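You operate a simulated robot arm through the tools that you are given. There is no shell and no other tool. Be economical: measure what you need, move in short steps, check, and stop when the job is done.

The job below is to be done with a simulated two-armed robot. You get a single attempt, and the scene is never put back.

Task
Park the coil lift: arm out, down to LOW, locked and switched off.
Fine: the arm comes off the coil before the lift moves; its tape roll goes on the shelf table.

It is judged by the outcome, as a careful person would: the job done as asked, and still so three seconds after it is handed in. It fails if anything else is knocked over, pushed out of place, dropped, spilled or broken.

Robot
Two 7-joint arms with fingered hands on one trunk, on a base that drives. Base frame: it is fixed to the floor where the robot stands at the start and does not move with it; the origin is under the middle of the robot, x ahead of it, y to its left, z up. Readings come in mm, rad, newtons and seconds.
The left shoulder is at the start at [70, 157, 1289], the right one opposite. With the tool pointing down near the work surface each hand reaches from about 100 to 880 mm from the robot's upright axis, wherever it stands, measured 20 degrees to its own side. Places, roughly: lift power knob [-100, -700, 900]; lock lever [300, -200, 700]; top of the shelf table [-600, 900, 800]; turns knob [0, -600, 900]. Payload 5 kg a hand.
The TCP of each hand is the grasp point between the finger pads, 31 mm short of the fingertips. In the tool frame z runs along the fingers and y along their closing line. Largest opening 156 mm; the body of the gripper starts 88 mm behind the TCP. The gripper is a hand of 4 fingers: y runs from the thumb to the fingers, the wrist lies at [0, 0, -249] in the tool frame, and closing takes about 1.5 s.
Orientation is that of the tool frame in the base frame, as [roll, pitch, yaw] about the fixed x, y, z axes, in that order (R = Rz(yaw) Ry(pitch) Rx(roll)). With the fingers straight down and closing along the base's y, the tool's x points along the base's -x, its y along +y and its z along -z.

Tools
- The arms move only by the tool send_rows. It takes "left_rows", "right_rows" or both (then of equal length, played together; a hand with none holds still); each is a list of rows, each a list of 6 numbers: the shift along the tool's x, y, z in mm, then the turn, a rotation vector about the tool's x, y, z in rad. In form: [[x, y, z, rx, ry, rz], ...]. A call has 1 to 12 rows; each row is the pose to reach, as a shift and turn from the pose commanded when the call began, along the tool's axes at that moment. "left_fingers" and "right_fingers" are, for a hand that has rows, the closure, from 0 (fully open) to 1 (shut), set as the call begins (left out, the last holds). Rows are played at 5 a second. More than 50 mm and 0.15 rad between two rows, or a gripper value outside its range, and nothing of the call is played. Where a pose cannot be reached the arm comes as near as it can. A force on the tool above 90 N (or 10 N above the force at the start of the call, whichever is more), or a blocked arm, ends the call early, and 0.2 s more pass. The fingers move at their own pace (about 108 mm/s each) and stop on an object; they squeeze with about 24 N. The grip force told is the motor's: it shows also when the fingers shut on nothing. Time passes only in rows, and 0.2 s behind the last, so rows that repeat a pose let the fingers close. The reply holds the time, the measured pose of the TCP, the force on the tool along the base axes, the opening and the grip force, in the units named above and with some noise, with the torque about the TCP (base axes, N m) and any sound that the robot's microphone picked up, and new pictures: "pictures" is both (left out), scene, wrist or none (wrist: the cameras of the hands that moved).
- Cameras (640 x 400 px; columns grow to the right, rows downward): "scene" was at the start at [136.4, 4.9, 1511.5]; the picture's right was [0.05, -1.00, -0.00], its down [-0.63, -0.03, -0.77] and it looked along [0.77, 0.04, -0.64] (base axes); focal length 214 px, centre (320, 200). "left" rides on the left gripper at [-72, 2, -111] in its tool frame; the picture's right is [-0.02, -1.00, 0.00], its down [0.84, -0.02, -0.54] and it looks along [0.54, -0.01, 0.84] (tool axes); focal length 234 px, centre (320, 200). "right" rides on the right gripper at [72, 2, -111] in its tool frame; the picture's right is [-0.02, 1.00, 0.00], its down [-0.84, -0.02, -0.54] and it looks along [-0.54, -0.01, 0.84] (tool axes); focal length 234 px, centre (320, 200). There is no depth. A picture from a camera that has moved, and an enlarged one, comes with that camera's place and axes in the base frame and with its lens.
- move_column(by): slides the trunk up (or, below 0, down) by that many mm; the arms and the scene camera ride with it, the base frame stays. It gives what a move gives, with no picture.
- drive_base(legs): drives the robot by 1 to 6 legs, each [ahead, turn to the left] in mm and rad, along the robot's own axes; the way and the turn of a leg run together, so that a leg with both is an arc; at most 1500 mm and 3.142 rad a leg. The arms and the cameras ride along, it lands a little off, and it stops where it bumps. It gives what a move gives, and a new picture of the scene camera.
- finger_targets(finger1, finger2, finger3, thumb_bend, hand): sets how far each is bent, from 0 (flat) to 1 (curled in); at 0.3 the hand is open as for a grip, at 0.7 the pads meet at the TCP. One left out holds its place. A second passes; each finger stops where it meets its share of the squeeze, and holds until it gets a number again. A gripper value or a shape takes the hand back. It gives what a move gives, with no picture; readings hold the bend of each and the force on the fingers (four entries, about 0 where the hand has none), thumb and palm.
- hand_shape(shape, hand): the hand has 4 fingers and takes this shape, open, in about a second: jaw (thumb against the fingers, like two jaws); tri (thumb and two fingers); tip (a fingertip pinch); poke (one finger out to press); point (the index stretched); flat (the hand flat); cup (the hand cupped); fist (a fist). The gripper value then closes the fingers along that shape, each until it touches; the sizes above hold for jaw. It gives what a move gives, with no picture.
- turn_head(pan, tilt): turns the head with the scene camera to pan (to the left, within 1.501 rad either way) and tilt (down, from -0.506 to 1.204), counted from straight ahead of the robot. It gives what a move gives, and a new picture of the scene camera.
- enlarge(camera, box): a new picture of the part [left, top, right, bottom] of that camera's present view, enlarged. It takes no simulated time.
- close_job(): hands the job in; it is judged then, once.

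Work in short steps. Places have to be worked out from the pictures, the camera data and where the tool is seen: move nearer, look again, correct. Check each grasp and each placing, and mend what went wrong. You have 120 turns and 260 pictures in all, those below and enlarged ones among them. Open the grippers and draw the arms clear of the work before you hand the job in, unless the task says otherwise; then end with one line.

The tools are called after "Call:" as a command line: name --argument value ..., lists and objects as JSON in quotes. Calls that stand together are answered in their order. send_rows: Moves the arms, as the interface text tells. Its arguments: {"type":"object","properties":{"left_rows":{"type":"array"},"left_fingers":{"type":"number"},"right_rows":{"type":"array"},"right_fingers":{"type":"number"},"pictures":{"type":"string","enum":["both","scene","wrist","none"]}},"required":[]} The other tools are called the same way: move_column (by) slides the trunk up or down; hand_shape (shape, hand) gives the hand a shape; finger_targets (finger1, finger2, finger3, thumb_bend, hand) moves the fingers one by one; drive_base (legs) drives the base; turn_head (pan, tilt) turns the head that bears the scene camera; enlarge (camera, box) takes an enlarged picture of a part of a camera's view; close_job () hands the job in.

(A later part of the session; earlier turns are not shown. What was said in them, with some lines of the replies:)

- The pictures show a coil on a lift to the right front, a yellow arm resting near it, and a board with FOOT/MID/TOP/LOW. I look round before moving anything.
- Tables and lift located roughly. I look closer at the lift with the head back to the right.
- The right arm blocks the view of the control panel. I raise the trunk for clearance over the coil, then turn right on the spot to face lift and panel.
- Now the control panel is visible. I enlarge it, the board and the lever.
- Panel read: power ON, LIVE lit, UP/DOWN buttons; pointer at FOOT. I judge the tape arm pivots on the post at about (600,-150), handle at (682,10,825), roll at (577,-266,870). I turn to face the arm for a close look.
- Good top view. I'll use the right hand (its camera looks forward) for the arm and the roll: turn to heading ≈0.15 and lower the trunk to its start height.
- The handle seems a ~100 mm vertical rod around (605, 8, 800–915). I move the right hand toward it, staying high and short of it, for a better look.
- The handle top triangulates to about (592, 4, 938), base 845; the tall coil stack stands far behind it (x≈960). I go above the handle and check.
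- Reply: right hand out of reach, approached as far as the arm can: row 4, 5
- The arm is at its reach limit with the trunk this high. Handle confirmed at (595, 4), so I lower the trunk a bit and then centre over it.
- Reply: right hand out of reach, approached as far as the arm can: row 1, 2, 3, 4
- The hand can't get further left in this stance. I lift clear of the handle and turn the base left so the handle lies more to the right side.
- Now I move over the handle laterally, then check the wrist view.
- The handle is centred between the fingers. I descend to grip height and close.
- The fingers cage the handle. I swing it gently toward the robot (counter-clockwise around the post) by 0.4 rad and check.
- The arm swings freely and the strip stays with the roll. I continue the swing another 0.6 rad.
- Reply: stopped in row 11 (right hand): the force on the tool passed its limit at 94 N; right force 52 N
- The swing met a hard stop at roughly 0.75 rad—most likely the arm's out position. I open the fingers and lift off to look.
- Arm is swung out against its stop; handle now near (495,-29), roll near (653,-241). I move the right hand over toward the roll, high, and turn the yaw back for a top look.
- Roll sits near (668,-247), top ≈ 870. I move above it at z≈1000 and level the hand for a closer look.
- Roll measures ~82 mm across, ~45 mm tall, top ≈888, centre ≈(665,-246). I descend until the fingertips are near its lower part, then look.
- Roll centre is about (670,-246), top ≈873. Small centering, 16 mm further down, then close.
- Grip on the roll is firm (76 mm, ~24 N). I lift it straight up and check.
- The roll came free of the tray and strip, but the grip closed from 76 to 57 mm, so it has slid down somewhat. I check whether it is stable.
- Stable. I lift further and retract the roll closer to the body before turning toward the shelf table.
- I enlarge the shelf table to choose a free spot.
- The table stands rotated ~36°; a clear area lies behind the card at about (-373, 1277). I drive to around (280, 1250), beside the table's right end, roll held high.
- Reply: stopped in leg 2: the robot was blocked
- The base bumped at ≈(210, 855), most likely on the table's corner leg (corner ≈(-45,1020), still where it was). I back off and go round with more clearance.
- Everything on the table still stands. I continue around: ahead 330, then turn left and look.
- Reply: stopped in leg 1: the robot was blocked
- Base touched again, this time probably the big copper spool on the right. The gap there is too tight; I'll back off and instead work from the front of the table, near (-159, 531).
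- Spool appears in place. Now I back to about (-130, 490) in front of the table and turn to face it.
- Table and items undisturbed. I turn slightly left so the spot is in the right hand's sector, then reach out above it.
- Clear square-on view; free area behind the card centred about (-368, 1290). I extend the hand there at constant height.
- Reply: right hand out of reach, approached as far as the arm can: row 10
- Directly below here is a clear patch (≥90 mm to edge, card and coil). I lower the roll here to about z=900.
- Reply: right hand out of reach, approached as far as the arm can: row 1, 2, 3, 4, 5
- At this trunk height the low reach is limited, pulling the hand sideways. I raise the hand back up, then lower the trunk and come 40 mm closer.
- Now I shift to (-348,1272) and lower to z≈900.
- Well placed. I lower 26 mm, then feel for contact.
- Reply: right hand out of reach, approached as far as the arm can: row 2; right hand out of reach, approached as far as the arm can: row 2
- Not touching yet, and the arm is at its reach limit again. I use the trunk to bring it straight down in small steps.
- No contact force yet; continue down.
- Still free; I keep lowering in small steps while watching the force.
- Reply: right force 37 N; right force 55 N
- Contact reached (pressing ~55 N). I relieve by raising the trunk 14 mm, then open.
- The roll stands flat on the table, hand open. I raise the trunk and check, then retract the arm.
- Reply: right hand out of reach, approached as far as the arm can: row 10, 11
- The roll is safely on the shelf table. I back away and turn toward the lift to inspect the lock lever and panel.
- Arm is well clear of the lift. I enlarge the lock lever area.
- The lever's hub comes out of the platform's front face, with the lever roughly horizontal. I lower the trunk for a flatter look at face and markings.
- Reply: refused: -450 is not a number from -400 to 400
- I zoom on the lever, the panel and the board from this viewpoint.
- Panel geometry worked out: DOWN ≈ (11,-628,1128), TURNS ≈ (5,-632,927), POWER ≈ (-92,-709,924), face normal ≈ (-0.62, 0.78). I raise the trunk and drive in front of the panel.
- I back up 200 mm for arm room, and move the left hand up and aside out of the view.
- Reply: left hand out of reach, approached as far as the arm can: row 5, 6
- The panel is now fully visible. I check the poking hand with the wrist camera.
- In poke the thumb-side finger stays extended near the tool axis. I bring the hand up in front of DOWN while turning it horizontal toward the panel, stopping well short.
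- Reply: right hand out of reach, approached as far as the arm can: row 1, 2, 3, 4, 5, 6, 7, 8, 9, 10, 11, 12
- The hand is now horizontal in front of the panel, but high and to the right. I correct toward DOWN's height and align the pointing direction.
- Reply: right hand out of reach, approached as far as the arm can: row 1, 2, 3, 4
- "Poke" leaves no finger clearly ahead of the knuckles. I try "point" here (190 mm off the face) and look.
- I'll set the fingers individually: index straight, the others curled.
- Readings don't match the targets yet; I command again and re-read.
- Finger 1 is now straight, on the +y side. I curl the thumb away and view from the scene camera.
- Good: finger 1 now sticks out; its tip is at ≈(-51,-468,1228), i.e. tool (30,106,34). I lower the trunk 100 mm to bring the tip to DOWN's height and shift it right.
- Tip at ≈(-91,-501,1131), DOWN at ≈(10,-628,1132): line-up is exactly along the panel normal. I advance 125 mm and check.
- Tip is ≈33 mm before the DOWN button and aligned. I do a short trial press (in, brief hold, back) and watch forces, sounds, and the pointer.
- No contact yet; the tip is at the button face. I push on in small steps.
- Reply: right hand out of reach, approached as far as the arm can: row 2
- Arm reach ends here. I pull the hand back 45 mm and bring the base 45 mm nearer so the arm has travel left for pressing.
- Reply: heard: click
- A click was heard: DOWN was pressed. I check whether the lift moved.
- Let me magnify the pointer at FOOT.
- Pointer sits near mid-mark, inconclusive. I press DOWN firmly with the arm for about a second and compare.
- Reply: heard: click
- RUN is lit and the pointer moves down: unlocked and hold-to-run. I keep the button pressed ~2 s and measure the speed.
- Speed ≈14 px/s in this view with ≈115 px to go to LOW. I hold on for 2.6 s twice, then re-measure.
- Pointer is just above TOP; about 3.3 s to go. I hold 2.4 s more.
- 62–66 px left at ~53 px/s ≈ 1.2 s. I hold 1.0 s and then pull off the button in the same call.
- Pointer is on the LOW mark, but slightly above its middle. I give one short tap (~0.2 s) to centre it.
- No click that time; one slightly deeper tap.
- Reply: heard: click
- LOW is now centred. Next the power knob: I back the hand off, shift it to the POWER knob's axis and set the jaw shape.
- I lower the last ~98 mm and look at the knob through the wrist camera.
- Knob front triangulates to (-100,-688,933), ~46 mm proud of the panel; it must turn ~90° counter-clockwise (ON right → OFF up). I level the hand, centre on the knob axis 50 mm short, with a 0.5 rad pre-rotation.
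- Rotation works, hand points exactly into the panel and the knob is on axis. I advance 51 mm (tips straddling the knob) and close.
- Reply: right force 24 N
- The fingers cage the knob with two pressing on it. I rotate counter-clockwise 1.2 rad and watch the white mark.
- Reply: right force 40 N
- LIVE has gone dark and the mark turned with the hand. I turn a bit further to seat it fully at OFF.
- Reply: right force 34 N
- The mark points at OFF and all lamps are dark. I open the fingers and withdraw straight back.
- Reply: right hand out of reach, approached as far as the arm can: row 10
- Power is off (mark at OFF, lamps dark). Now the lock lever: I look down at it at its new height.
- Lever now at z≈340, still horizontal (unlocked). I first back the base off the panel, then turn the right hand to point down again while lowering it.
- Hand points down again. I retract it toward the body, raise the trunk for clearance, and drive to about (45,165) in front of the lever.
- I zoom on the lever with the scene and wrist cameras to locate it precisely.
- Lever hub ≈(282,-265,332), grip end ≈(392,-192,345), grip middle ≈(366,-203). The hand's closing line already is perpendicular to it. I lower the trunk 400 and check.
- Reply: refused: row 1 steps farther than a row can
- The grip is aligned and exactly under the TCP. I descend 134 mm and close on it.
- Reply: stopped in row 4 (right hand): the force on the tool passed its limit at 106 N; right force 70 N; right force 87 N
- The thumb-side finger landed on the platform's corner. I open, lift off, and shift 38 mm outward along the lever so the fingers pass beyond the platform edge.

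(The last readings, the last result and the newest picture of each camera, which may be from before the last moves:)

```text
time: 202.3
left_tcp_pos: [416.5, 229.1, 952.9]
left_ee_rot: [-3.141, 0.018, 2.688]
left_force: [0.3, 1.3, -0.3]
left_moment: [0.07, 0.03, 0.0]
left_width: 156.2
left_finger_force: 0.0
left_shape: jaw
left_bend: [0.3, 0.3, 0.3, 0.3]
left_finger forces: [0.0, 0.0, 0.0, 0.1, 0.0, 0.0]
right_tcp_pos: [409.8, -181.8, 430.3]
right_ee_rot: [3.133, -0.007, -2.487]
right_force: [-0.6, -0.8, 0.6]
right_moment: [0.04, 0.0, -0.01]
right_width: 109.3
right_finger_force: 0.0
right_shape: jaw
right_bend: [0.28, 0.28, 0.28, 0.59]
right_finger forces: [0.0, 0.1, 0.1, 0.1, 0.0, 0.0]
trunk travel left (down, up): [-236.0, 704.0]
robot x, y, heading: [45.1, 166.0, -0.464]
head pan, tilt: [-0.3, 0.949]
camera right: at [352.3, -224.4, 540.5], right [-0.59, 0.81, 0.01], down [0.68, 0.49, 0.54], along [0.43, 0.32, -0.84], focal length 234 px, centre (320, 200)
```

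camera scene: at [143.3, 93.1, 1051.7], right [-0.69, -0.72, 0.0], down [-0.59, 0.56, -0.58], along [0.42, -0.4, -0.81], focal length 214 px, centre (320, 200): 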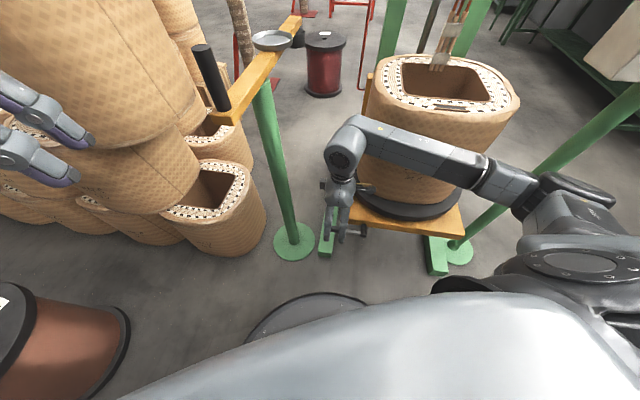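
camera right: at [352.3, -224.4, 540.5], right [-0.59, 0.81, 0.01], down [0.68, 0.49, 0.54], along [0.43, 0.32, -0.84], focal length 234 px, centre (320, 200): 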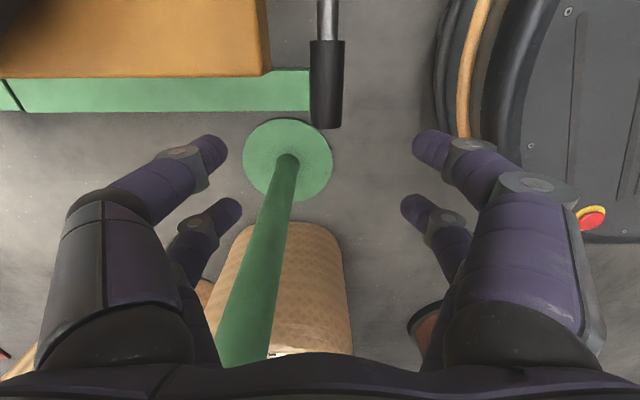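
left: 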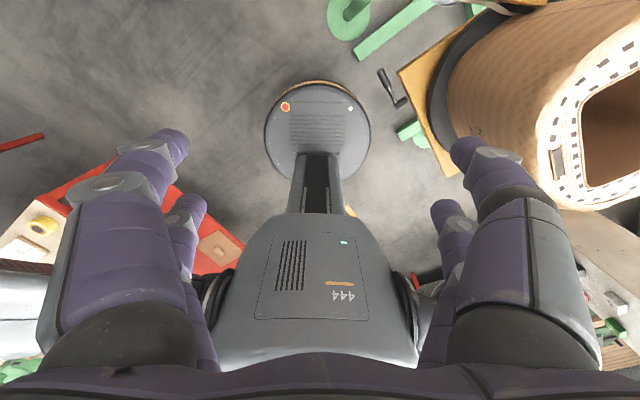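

The fingers now pass beyond the platform corner. Small correction (12 mm back, 5 mm sideways), descend 88 mm and close on the grip end.

Call:
send_rows --right_rows '[[12, 5, 20, 0, 0, 0], [12, 5, 45, 0, 0, 0], [12, 5, 70, 0, 0, 0], [12, 5, 88, 0, 0, 0]]' --pictures "none"

Call:
send_rows --right_rows '[[0, 0, 0, 0, 0, 0], [0, 0, 0, 0, 0, 0], [0, 0, 0, 0, 0, 0], [0, 0, 0, 0, 0, 0], [0, 0, 0, 0, 0, 0], [0, 0, 0, 0, 0, 0], [0, 0, 0, 0, 0, 0]]' --right_fingers 1 --pictures "both"

```text
time: 203.3
left_tcp_pos: [416.0, 229.0, 953.3]
left_ee_rot: [-3.141, 0.016, 2.687]
left_force: [-0.4, 0.3, 0.2]
left_moment: [0.0, 0.01, 0.01]
left_width: 156.0
left_finger_force: 0.1
left_shape: jaw
left_bend: [0.3, 0.3, 0.3, 0.3]
left_finger forces: [0.0, 0.0, 0.0, 0.0, 0.1, 0.1]
right_tcp_pos: [397.3, -181.9, 340.8]
right_ee_rot: [3.133, -0.009, -2.484]
right_force: [-0.8, -0.2, -0.7]
right_moment: [0.0, 0.02, 0.0]
right_width: 109.8
right_finger_force: 0.0
right_shape: jaw
right_bend: [0.28, 0.28, 0.28, 0.59]
right_finger forces: [0.0, 0.0, 0.0, 0.0, 0.0, 0.0]
trunk travel left (down, up): [-236.0, 704.0]
robot x, y, heading: [45.5, 163.0, -0.464]
head pan, tilt: [-0.3, 0.949]
```

```text
time: 204.9
left_tcp_pos: [414.9, 228.1, 954.3]
left_ee_rot: [3.141, 0.017, 2.689]
left_force: [-0.1, 0.7, -0.1]
left_moment: [0.02, -0.03, 0.0]
left_width: 156.1
left_finger_force: 0.1
left_shape: jaw
left_bend: [0.3, 0.3, 0.3, 0.3]
left_finger forces: [0.0, 0.1, 0.0, 0.0, 0.0, 0.0]
right_tcp_pos: [397.1, -182.1, 341.4]
right_ee_rot: [3.131, -0.007, -2.485]
right_force: [0.9, -1.0, -1.2]
right_moment: [0.02, 0.0, -0.01]
right_width: 0.2
right_finger_force: 24.3
right_shape: jaw
right_bend: [0.7, 0.7, 0.7, 0.7]
right_finger forces: [0.0, 0.0, 0.1, 0.0, 1.2, 0.0]
trunk travel left (down, up): [-236.0, 704.0]
robot x, y, heading: [46.1, 164.6, -0.463]
head pan, tilt: [-0.3, 0.949]
camera scene: at [142.9, 93.4, 1051.7], right [-0.69, -0.72, 0.0], down [-0.59, 0.56, -0.58], along [0.42, -0.4, -0.81], focal length 214 px, centre (320, 200)
camera right: at [339.5, -225.2, 452.2], right [-0.59, 0.81, 0.01], down [0.68, 0.49, 0.54], along [0.43, 0.32, -0.84], focal length 234 px, centre (320, 200)
```

scene: 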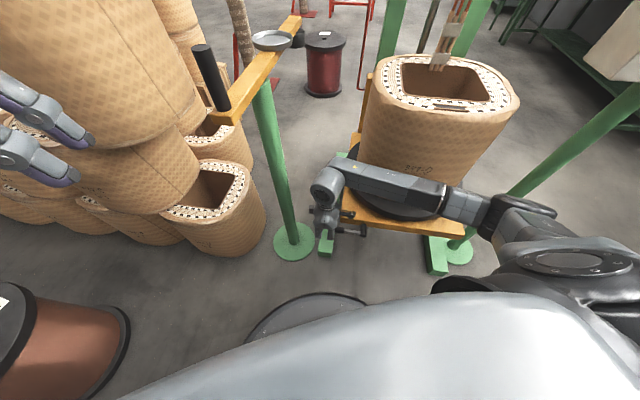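
right: 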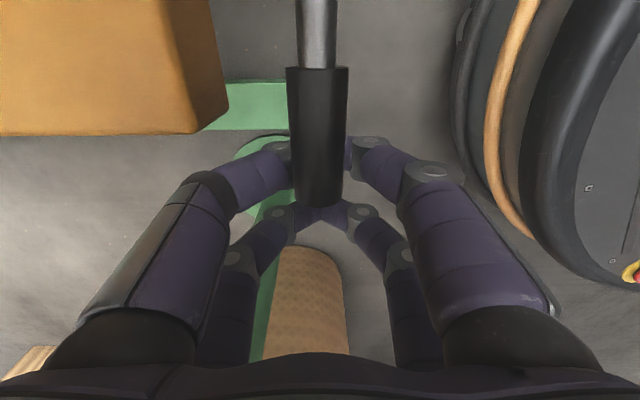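

The fingers closed around/below the grip, hooking it. I test gently upward by 35 mm and watch force and lever.

Call:
send_rows --right_rows '[[0, 0, -8, 0, 0, 0], [0, 0, -16, 0, 0, 0], [0, 0, -24, 0, 0, 0], [0, 0, -32, 0, 0, 0], [0, 0, -38, 0, 0, 0]]'

```text
time: 206.1
left_tcp_pos: [416.2, 228.2, 954.1]
left_ee_rot: [3.141, 0.016, 2.687]
left_force: [-0.3, -0.1, -0.2]
left_moment: [-0.02, -0.01, 0.0]
left_width: 155.9
left_finger_force: 0.1
left_shape: jaw
left_bend: [0.3, 0.3, 0.3, 0.3]
left_finger forces: [0.1, 0.0, 0.0, 0.0, 0.1, 0.0]
right_tcp_pos: [395.4, -182.7, 379.5]
right_ee_rot: [3.132, -0.008, -2.485]
right_force: [1.5, -5.0, -3.3]
right_moment: [0.06, -0.02, 0.1]
right_width: 0.0
right_finger_force: 24.1
right_shape: jaw
right_bend: [0.7, 0.7, 0.7, 0.7]
right_finger forces: [0.1, 0.0, 0.0, 0.0, 4.7, 0.0]
trunk travel left (down, up): [-236.0, 704.0]
robot x, y, heading: [42.3, 165.3, -0.469]
head pan, tilt: [-0.3, 0.949]
camera scene: at [143.0, 93.1, 1051.7], right [-0.69, -0.72, 0.0], down [-0.59, 0.56, -0.58], along [0.42, -0.4, -0.81], focal length 214 px, centre (320, 200)
camera right: at [338.8, -226.8, 490.8], right [-0.59, 0.81, 0.01], down [0.68, 0.49, 0.54], along [0.43, 0.32, -0.84], focal length 234 px, centre (320, 200)
```

scene: 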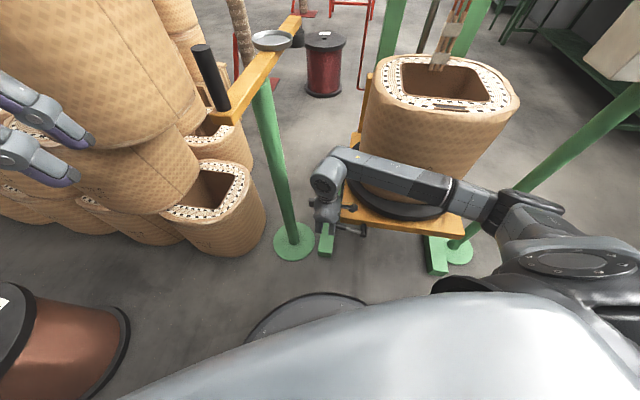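
right: 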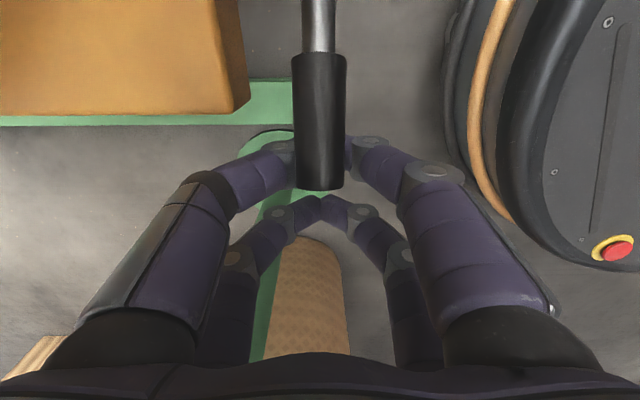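

The lever follows upward with only ~5 N. I continue along the arc about the hub to ~45° and check.

Call:
send_rows --right_rows '[[2, 0, -8, 0, 0, 0], [5, 0, -17, 0, 0, 0], [8, 0, -25, 0, 0, 0], [12, 0, -32, 0, 0, 0], [16, 0, -40, 0, 0, 0], [21, 0, -47, 0, 0, 0], [27, 0, -54, 0, 0, 0], [33, 0, -60, 0, 0, 0]]'

Call:
enlarge --camera "scene" --box '[290, 150, 418, 250]'

```text
time: 207.9
left_tcp_pos: [415.0, 228.8, 954.1]
left_ee_rot: [-3.142, 0.017, 2.688]
left_force: [0.7, -0.8, -0.5]
left_moment: [-0.01, -0.02, 0.02]
left_width: 156.0
left_finger_force: 0.0
left_shape: jaw
left_bend: [0.3, 0.3, 0.3, 0.3]
left_finger forces: [0.0, 0.0, 0.0, 0.0, 0.0, 0.1]
right_tcp_pos: [370.7, -202.6, 440.4]
right_ee_rot: [3.133, -0.008, -2.485]
right_force: [2.6, -3.9, -2.8]
right_moment: [0.06, -0.05, 0.1]
right_width: 0.2
right_finger_force: 24.3
right_shape: jaw
right_bend: [0.7, 0.7, 0.7, 0.7]
right_finger forces: [0.0, 0.1, 0.0, 0.0, 1.8, 0.0]
trunk travel left (down, up): [-236.0, 704.0]
robot x, y, heading: [46.6, 163.2, -0.466]
head pan, tilt: [-0.3, 0.949]
camera scene: at [143.0, 93.0, 1051.7], right [-0.69, -0.72, 0.0], down [-0.59, 0.56, -0.58], along [0.42, -0.4, -0.81], focal length 214 px, centre (320, 200)
camera right: at [313.5, -245.7, 551.3], right [-0.59, 0.81, 0.01], down [0.68, 0.49, 0.54], along [0.43, 0.33, -0.84], focal length 234 px, centre (320, 200)
```

scene: 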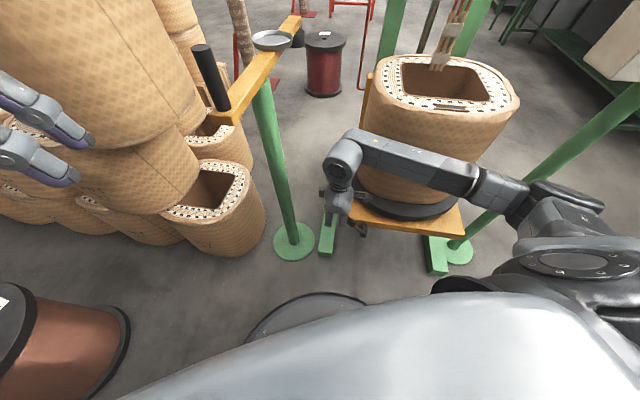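
right: 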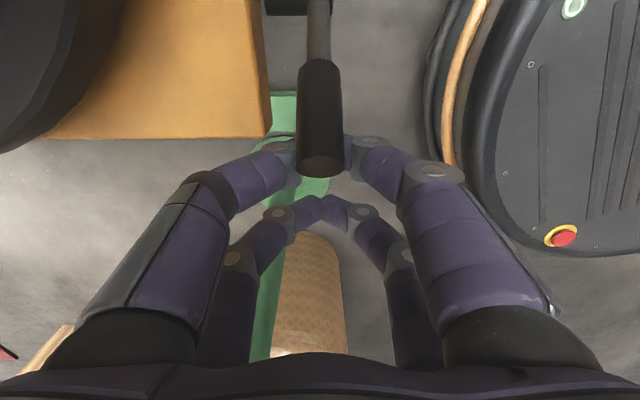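

```text
4.00 times, centred on (354, 200) of scene
camera zoom: at [143.0, 93.0, 1051.7], right [-0.69, -0.72, 0.0], down [-0.59, 0.56, -0.58], along [0.42, -0.4, -0.81], focal length 858 px, centre (184, 200)
```

zoom: 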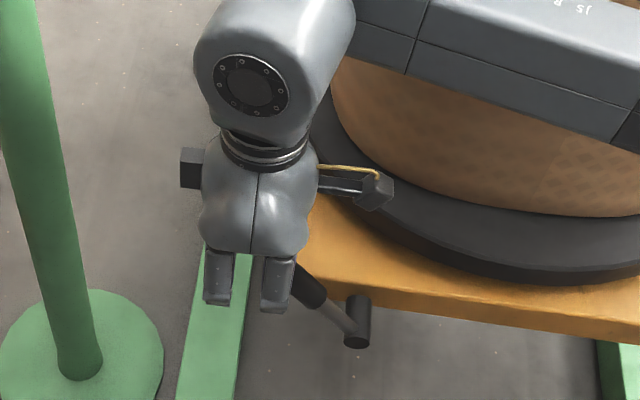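

The lever is up ~40–45° and moving freely. I continue the arc toward vertical.

Call:
send_rows --right_rows '[[7, 0, -6, 0, 0, 0], [13, 0, -11, 0, 0, 0], [21, 0, -16, 0, 0, 0], [28, 0, -20, 0, 0, 0], [36, 0, -24, 0, 0, 0], [44, 0, -27, 0, 0, 0], [52, 0, -29, 0, 0, 0]]'

Call:
enlarge --camera "scene" --box '[290, 150, 418, 250]'

```text
time: 209.5
left_tcp_pos: [417.4, 228.4, 952.8]
left_ee_rot: [-3.14, 0.012, 2.688]
left_force: [-0.9, 0.2, 0.0]
left_moment: [0.02, -0.01, 0.0]
left_width: 155.8
left_finger_force: 0.1
left_shape: jaw
left_bend: [0.3, 0.3, 0.3, 0.3]
left_finger forces: [0.0, 0.0, 0.0, 0.0, 0.0, 0.0]
right_tcp_pos: [334.2, -232.4, 469.3]
right_ee_rot: [3.131, 0.002, -2.48]
right_force: [23.8, 22.6, -13.9]
right_moment: [0.74, -0.94, -0.24]
right_width: 0.0
right_finger_force: 24.1
right_shape: jaw
right_bend: [0.7, 0.7, 0.7, 0.7]
right_finger forces: [49.6, 0.0, 0.1, 0.1, 0.0, 0.0]
trunk travel left (down, up): [-236.0, 704.0]
robot x, y, heading: [46.8, 167.3, -0.455]
head pan, tilt: [-0.3, 0.949]
camera scene: at [144.9, 93.9, 1051.2], right [-0.69, -0.72, 0.0], down [-0.59, 0.56, -0.58], along [0.42, -0.4, -0.81], focal length 214 px, centre (320, 200)
camera right: at [276.1, -276.3, 579.9], right [-0.59, 0.8, 0.01], down [0.68, 0.49, 0.55], along [0.43, 0.33, -0.84], focal length 234 px, centre (320, 200)
```

scene: 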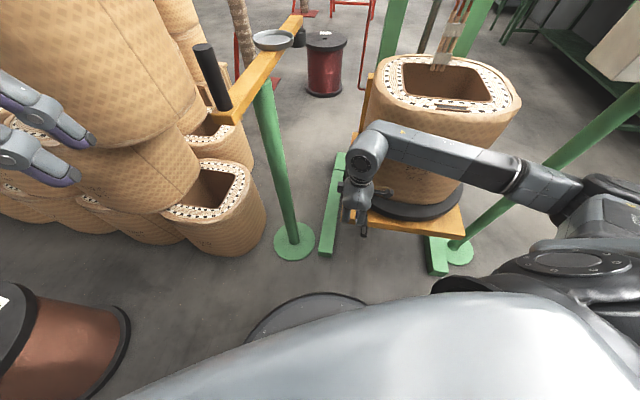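
right: 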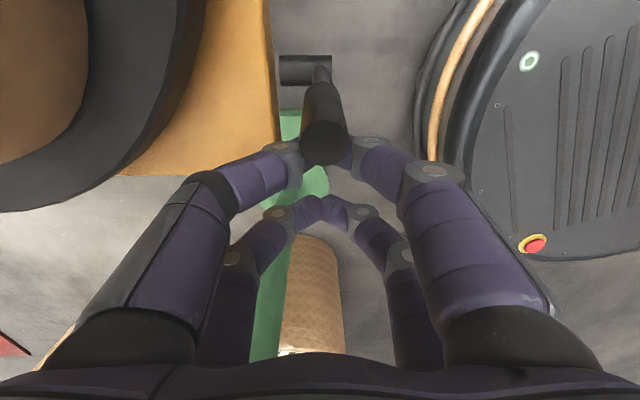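

```text
4.00 times, centred on (354, 200) of scene
camera zoom: at [144.9, 93.9, 1051.2], right [-0.69, -0.72, 0.0], down [-0.59, 0.56, -0.58], along [0.42, -0.4, -0.81], focal length 858 px, centre (184, 200)
```

zoom: 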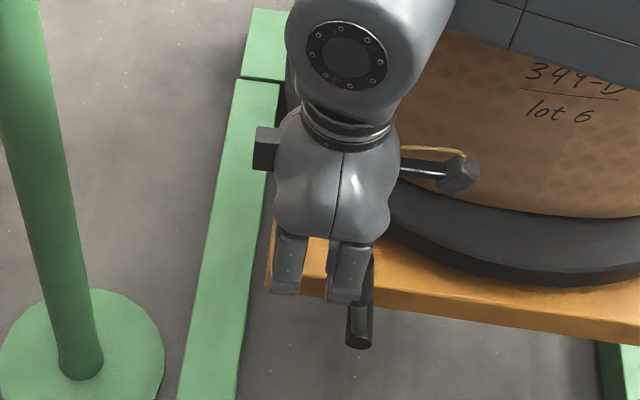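

The lever stands nearly vertical and now meets a firm stop (~35–50 N). I release it, lift off, and check that it stays.

Call:
send_rows --right_rows '[[-2, 0, 0, 0, 0, 0], [-2, 0, 0, 0, 0, 0], [-2, 0, 0, 0, 0, 0], [-2, 0, 0, 0, 0, 0], [-2, 0, 0, 0, 0, 0], [-2, 0, 0, 0, 0, 0], [-2, 0, -40, 0, 0, 0], [-2, 0, -80, 0, 0, 0], [-2, 0, -120, 0, 0, 0]]' --right_fingers 0.2

Call:
enlarge --camera "right" --box '[220, 0, 420, 125]'

Call:
enlarge --camera "scene" --box '[290, 150, 418, 250]'

```text
time: 211.5
left_tcp_pos: [416.3, 230.3, 952.4]
left_ee_rot: [3.141, 0.016, 2.688]
left_force: [0.4, -0.4, -0.1]
left_moment: [-0.03, 0.0, 0.02]
left_width: 156.0
left_finger_force: 0.0
left_shape: jaw
left_bend: [0.3, 0.3, 0.3, 0.3]
left_finger forces: [0.0, 0.1, 0.1, 0.1, 0.1, 0.1]
right_tcp_pos: [331.5, -235.1, 590.3]
right_ee_rot: [3.134, -0.008, -2.482]
right_force: [-0.4, 0.6, -1.2]
right_moment: [0.02, 0.01, 0.0]
right_width: 124.7
right_finger_force: 0.1
right_shape: jaw
right_bend: [0.26, 0.26, 0.26, 0.47]
right_finger forces: [0.0, 0.0, 0.1, 0.1, 0.0, 0.1]
trunk travel left (down, up): [-236.0, 704.0]
robot x, y, heading: [46.2, 166.4, -0.467]
head pan, tilt: [-0.3, 0.949]
camera scene: at [142.9, 93.7, 1051.7], right [-0.69, -0.72, 0.0], down [-0.59, 0.56, -0.58], along [0.42, -0.4, -0.81], focal length 214 px, centre (320, 200)
camera right: at [274.4, -277.6, 700.5], right [-0.59, 0.81, 0.01], down [0.68, 0.5, 0.54], along [0.43, 0.32, -0.84], focal length 234 px, centre (320, 200)
```

scene: 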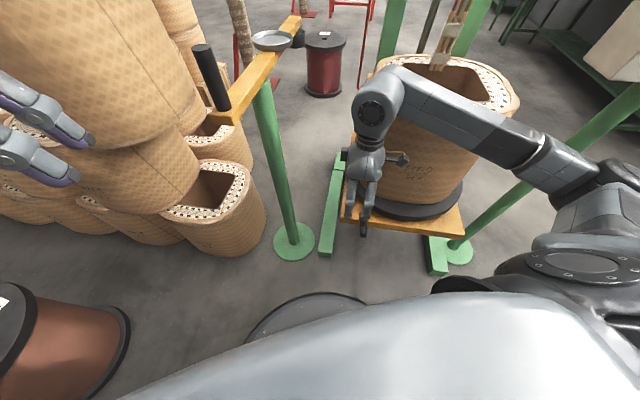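
right: 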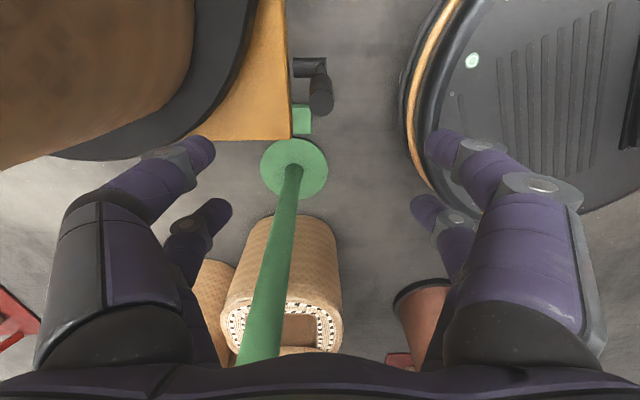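

```text
3.20 times, centred on (320, 62) of right
camera zoom: at [274.4, -277.6, 700.5], right [-0.59, 0.81, 0.01], down [0.68, 0.5, 0.54], along [0.43, 0.32, -0.84], focal length 749 px, centre (320, 640)
```

zoom: 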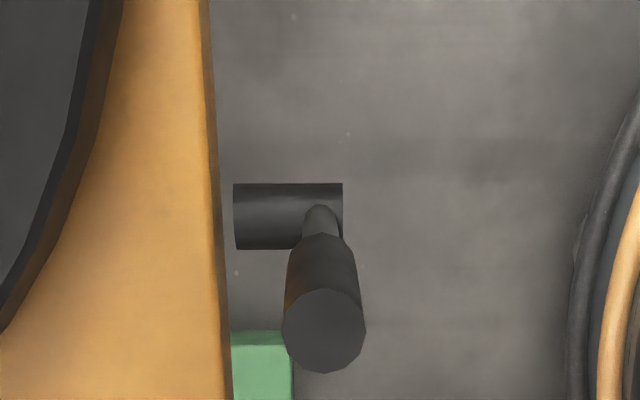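

```text
4.00 times, centred on (354, 200) of scene
camera zoom: at [142.9, 93.7, 1051.7], right [-0.69, -0.72, 0.0], down [-0.59, 0.56, -0.58], along [0.42, -0.4, -0.81], focal length 858 px, centre (184, 200)
```

zoom: 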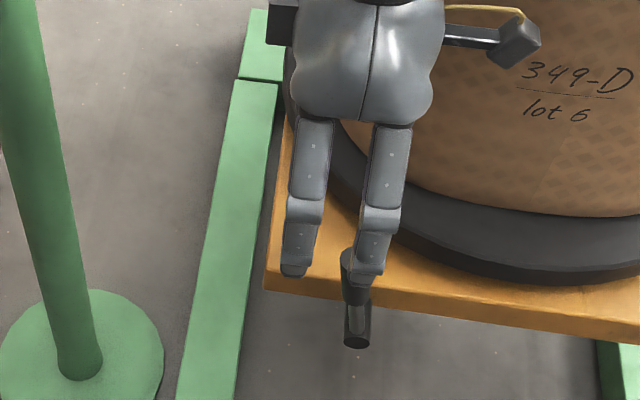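

The lever stays up at ~80°, its stop. I draw the hand away from the lift and raise the trunk for a final check.

Call:
send_rows --right_rows '[[0, 35, -10, 0, 0, 0], [0, 70, -20, 0, 0, 0], [0, 105, -30, 0, 0, 0], [0, 140, -40, 0, 0, 0]]' --right_fingers 0 --pictures "none"

Call:
move_column --by 400

Call:
turn_head --pan -0.35 --tilt 0.75

Call:
enlarge --camera "scene" --box '[180, 20, 500, 260]'

```text
time: 212.5
left_tcp_pos: [416.6, 229.6, 953.9]
left_ee_rot: [-3.141, 0.017, 2.689]
left_force: [-0.4, -0.4, -0.7]
left_moment: [0.01, 0.01, 0.01]
left_width: 156.2
left_finger_force: 0.1
left_shape: jaw
left_bend: [0.3, 0.3, 0.3, 0.3]
left_finger forces: [0.1, 0.1, 0.1, 0.0, 0.0, 0.0]
right_tcp_pos: [249.2, -124.5, 631.2]
right_ee_rot: [3.135, -0.008, -2.484]
right_force: [-0.3, 0.0, -0.7]
right_moment: [-0.02, 0.03, 0.01]
right_width: 155.7
right_finger_force: 0.0
right_shape: jaw
right_bend: [0.3, 0.3, 0.3, 0.3]
right_finger forces: [0.0, 0.1, 0.0, 0.0, 0.0, 0.0]
trunk travel left (down, up): [-236.0, 704.0]
robot x, y, heading: [45.0, 162.8, -0.456]
head pan, tilt: [-0.3, 0.949]
```

```text
time: 216.3
left_tcp_pos: [416.6, 228.6, 1353.9]
left_ee_rot: [-3.141, 0.015, 2.688]
left_force: [0.5, 0.3, 1.1]
left_moment: [0.01, 0.02, -0.01]
left_width: 156.2
left_finger_force: 0.1
left_shape: jaw
left_bend: [0.3, 0.3, 0.3, 0.3]
left_finger forces: [0.0, 0.1, 0.2, 0.1, 0.0, 0.0]
right_tcp_pos: [249.3, -124.1, 1029.8]
right_ee_rot: [3.133, -0.007, -2.482]
right_force: [0.6, -0.7, -0.7]
right_moment: [-0.01, -0.02, 0.02]
right_width: 156.0
right_finger_force: 0.1
right_shape: jaw
right_bend: [0.3, 0.3, 0.3, 0.3]
right_finger forces: [0.0, 0.0, 0.1, 0.0, 0.0, 0.0]
trunk travel left (down, up): [-636.0, 304.0]
robot x, y, heading: [46.1, 163.5, -0.465]
head pan, tilt: [-0.3, 0.949]
```

```text
time: 217.1
left_tcp_pos: [416.7, 228.5, 1354.2]
left_ee_rot: [-3.14, 0.016, 2.688]
left_force: [0.5, 0.0, 0.5]
left_moment: [-0.02, 0.01, 0.01]
left_width: 156.0
left_finger_force: 0.1
left_shape: jaw
left_bend: [0.3, 0.3, 0.3, 0.3]
left_finger forces: [0.1, 0.0, 0.0, 0.0, 0.0, 0.0]
right_tcp_pos: [250.1, -124.9, 1030.2]
right_ee_rot: [3.134, -0.006, -2.484]
right_force: [0.7, 0.4, 0.0]
right_moment: [0.01, 0.03, -0.02]
right_width: 155.8
right_finger_force: 0.0
right_shape: jaw
right_bend: [0.3, 0.3, 0.3, 0.3]
right_finger forces: [0.0, 0.0, 0.0, 0.1, 0.1, 0.0]
trunk travel left (down, up): [-636.0, 304.0]
robot x, y, heading: [45.5, 167.1, -0.47]
head pan, tilt: [-0.351, 0.75]
camera scene: at [147.2, 83.5, 1467.2], right [-0.73, -0.69, 0.0], down [-0.47, 0.5, -0.73], along [0.5, -0.53, -0.68], focal length 214 px, centre (320, 200)
```

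scene: 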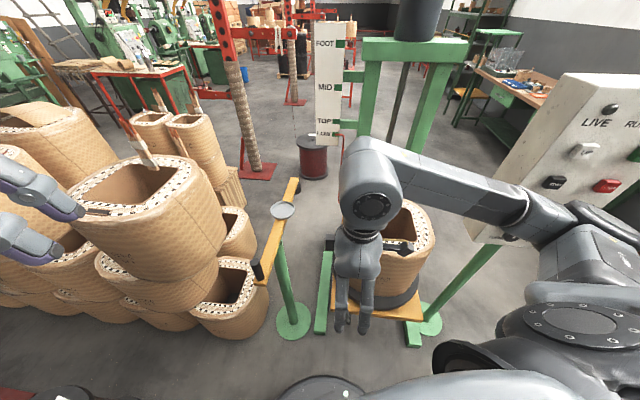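

```text
1.67 times, centred on (340, 140) of scene
camera zoom: at [147.2, 83.5, 1467.2], right [-0.73, -0.69, 0.0], down [-0.47, 0.5, -0.73], along [0.5, -0.53, -0.68], focal length 358 px, centre (287, 300)
```

zoom: 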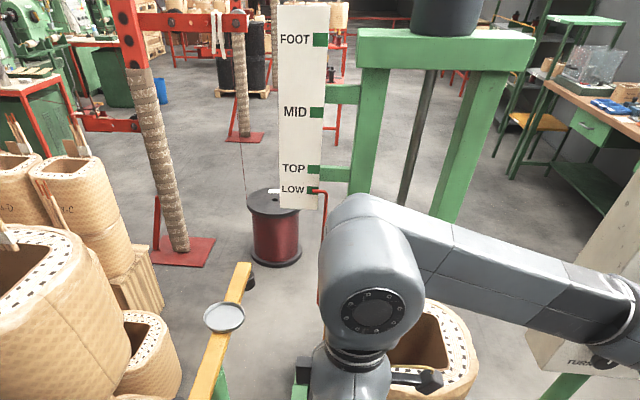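

Pointer is at LOW, lamps dark, arm out. I back the robot away and take a last look at lever and table.

Call:
drive_base --legs '[[-200, 0]]'

Call:
enlarge --camera "right" --box '[0, 0, 640, 400]'

Call:
enlarge --camera "scene" --box '[240, 170, 432, 290]'

Call:
turn_head --pan 1.5 --tilt 0.5

```text
time: 218.7
left_tcp_pos: [240.9, 316.0, 1354.0]
left_ee_rot: [3.141, 0.016, 2.686]
left_force: [-0.5, -0.3, -0.3]
left_moment: [0.01, -0.07, -0.04]
left_width: 156.0
left_finger_force: 0.0
left_shape: jaw
left_bend: [0.3, 0.3, 0.3, 0.3]
left_finger forces: [0.0, 0.1, 0.0, 0.0, 0.0, 0.0]
right_tcp_pos: [73.7, -36.5, 1030.1]
right_ee_rot: [3.133, -0.007, -2.489]
right_force: [-0.3, 0.2, 0.5]
right_moment: [0.0, -0.02, 0.03]
right_width: 155.7
right_finger_force: 0.0
right_shape: jaw
right_bend: [0.3, 0.3, 0.3, 0.3]
right_finger forces: [0.0, 0.0, 0.0, 0.0, 0.0, 0.1]
trunk travel left (down, up): [-636.0, 304.0]
robot x, y, heading: [-131.3, 252.8, -0.467]
head pan, tilt: [-0.351, 0.75]
camera scene: at [-28.3, 171.1, 1467.2], right [-0.73, -0.68, 0.0], down [-0.47, 0.5, -0.73], along [0.5, -0.53, -0.68], focal length 214 px, centre (320, 200)
```

scene: 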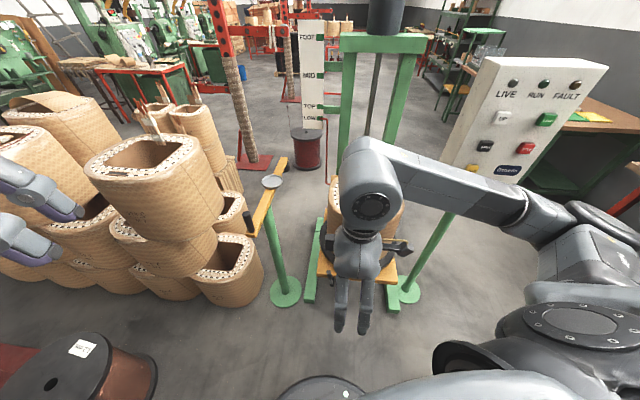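

```text
1.00 times, centred on (320, 200) of right (not enlarged: the box is as wide or as high as the picture)
camera zoom: at [16.0, -79.8, 1141.0], right [-0.59, 0.81, 0.01], down [0.68, 0.49, 0.54], along [0.43, 0.32, -0.84], focal length 234 px, centre (320, 200)
```

zoom: 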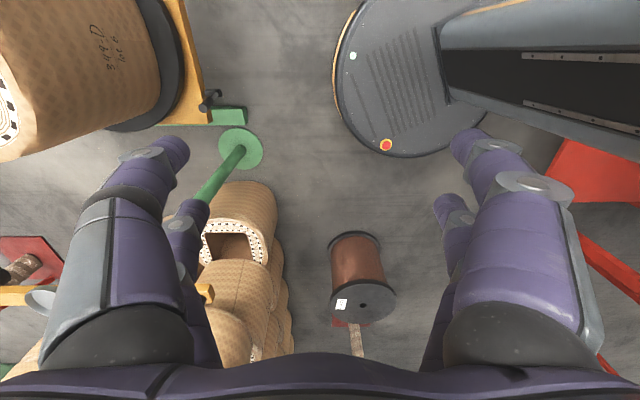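

```text
3.33 times, centred on (336, 230) of scene
camera zoom: at [-28.3, 171.1, 1467.2], right [-0.73, -0.68, 0.0], down [-0.47, 0.5, -0.73], along [0.5, -0.53, -0.68], focal length 715 px, centre (267, 100)
```

zoom: 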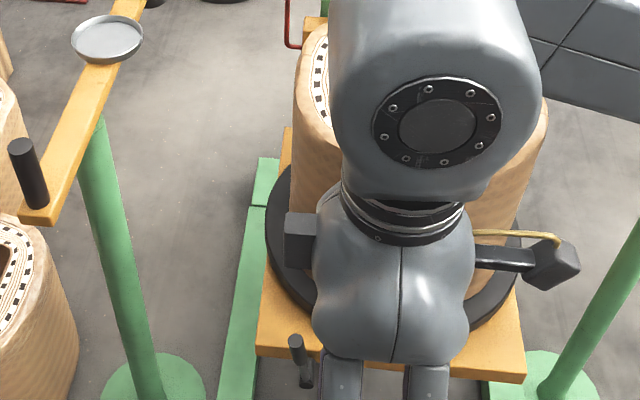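

```text
time: 220.5
left_tcp_pos: [240.9, 314.4, 1353.2]
left_ee_rot: [-3.141, 0.014, 2.686]
left_force: [0.0, -0.4, 0.3]
left_moment: [0.01, 0.01, 0.02]
left_width: 156.0
left_finger_force: 0.1
left_shape: jaw
left_bend: [0.3, 0.3, 0.3, 0.3]
left_finger forces: [0.0, 0.0, 0.1, 0.0, 0.0, 0.1]
right_tcp_pos: [73.5, -36.6, 1030.2]
right_ee_rot: [3.133, -0.005, -2.489]
right_force: [0.1, -0.6, 0.4]
right_moment: [-0.03, 0.0, -0.01]
right_width: 155.8
right_finger_force: 0.1
right_shape: jaw
right_bend: [0.3, 0.3, 0.3, 0.3]
right_finger forces: [0.0, 0.1, 0.1, 0.0, 0.0, 0.0]
trunk travel left (down, up): [-636.0, 304.0]
robot x, y, heading: [-130.6, 253.8, -0.467]
head pan, tilt: [1.499, 0.499]
camera scene: at [-38.6, 309.6, 1489.2], right [0.86, -0.51, 0.0], down [-0.25, -0.41, -0.88], along [0.45, 0.75, -0.48], focal length 214 px, centre (320, 200)
```

scene: 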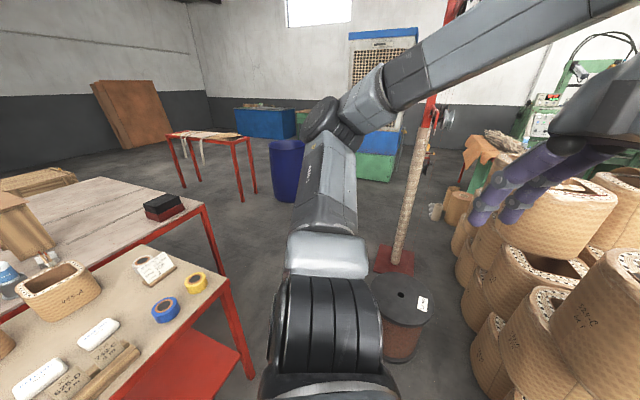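

Everything checks: the lever is up, the pointer is at LOW, power is off, the arm is out, and the roll is on the shelf table. The hands are open and clear, so I hand the job in.

Call:
close_job

```text
The job is handed in.
```

The coil lift is parked: the tape arm is swung out to its stop, the tape roll is on the shelf table, the lift is at LOW and the power knob is at OFF. The lock lever is turned up to its firm stop; I took that as locked because the lift ran with it horizontal, but I did not test it.
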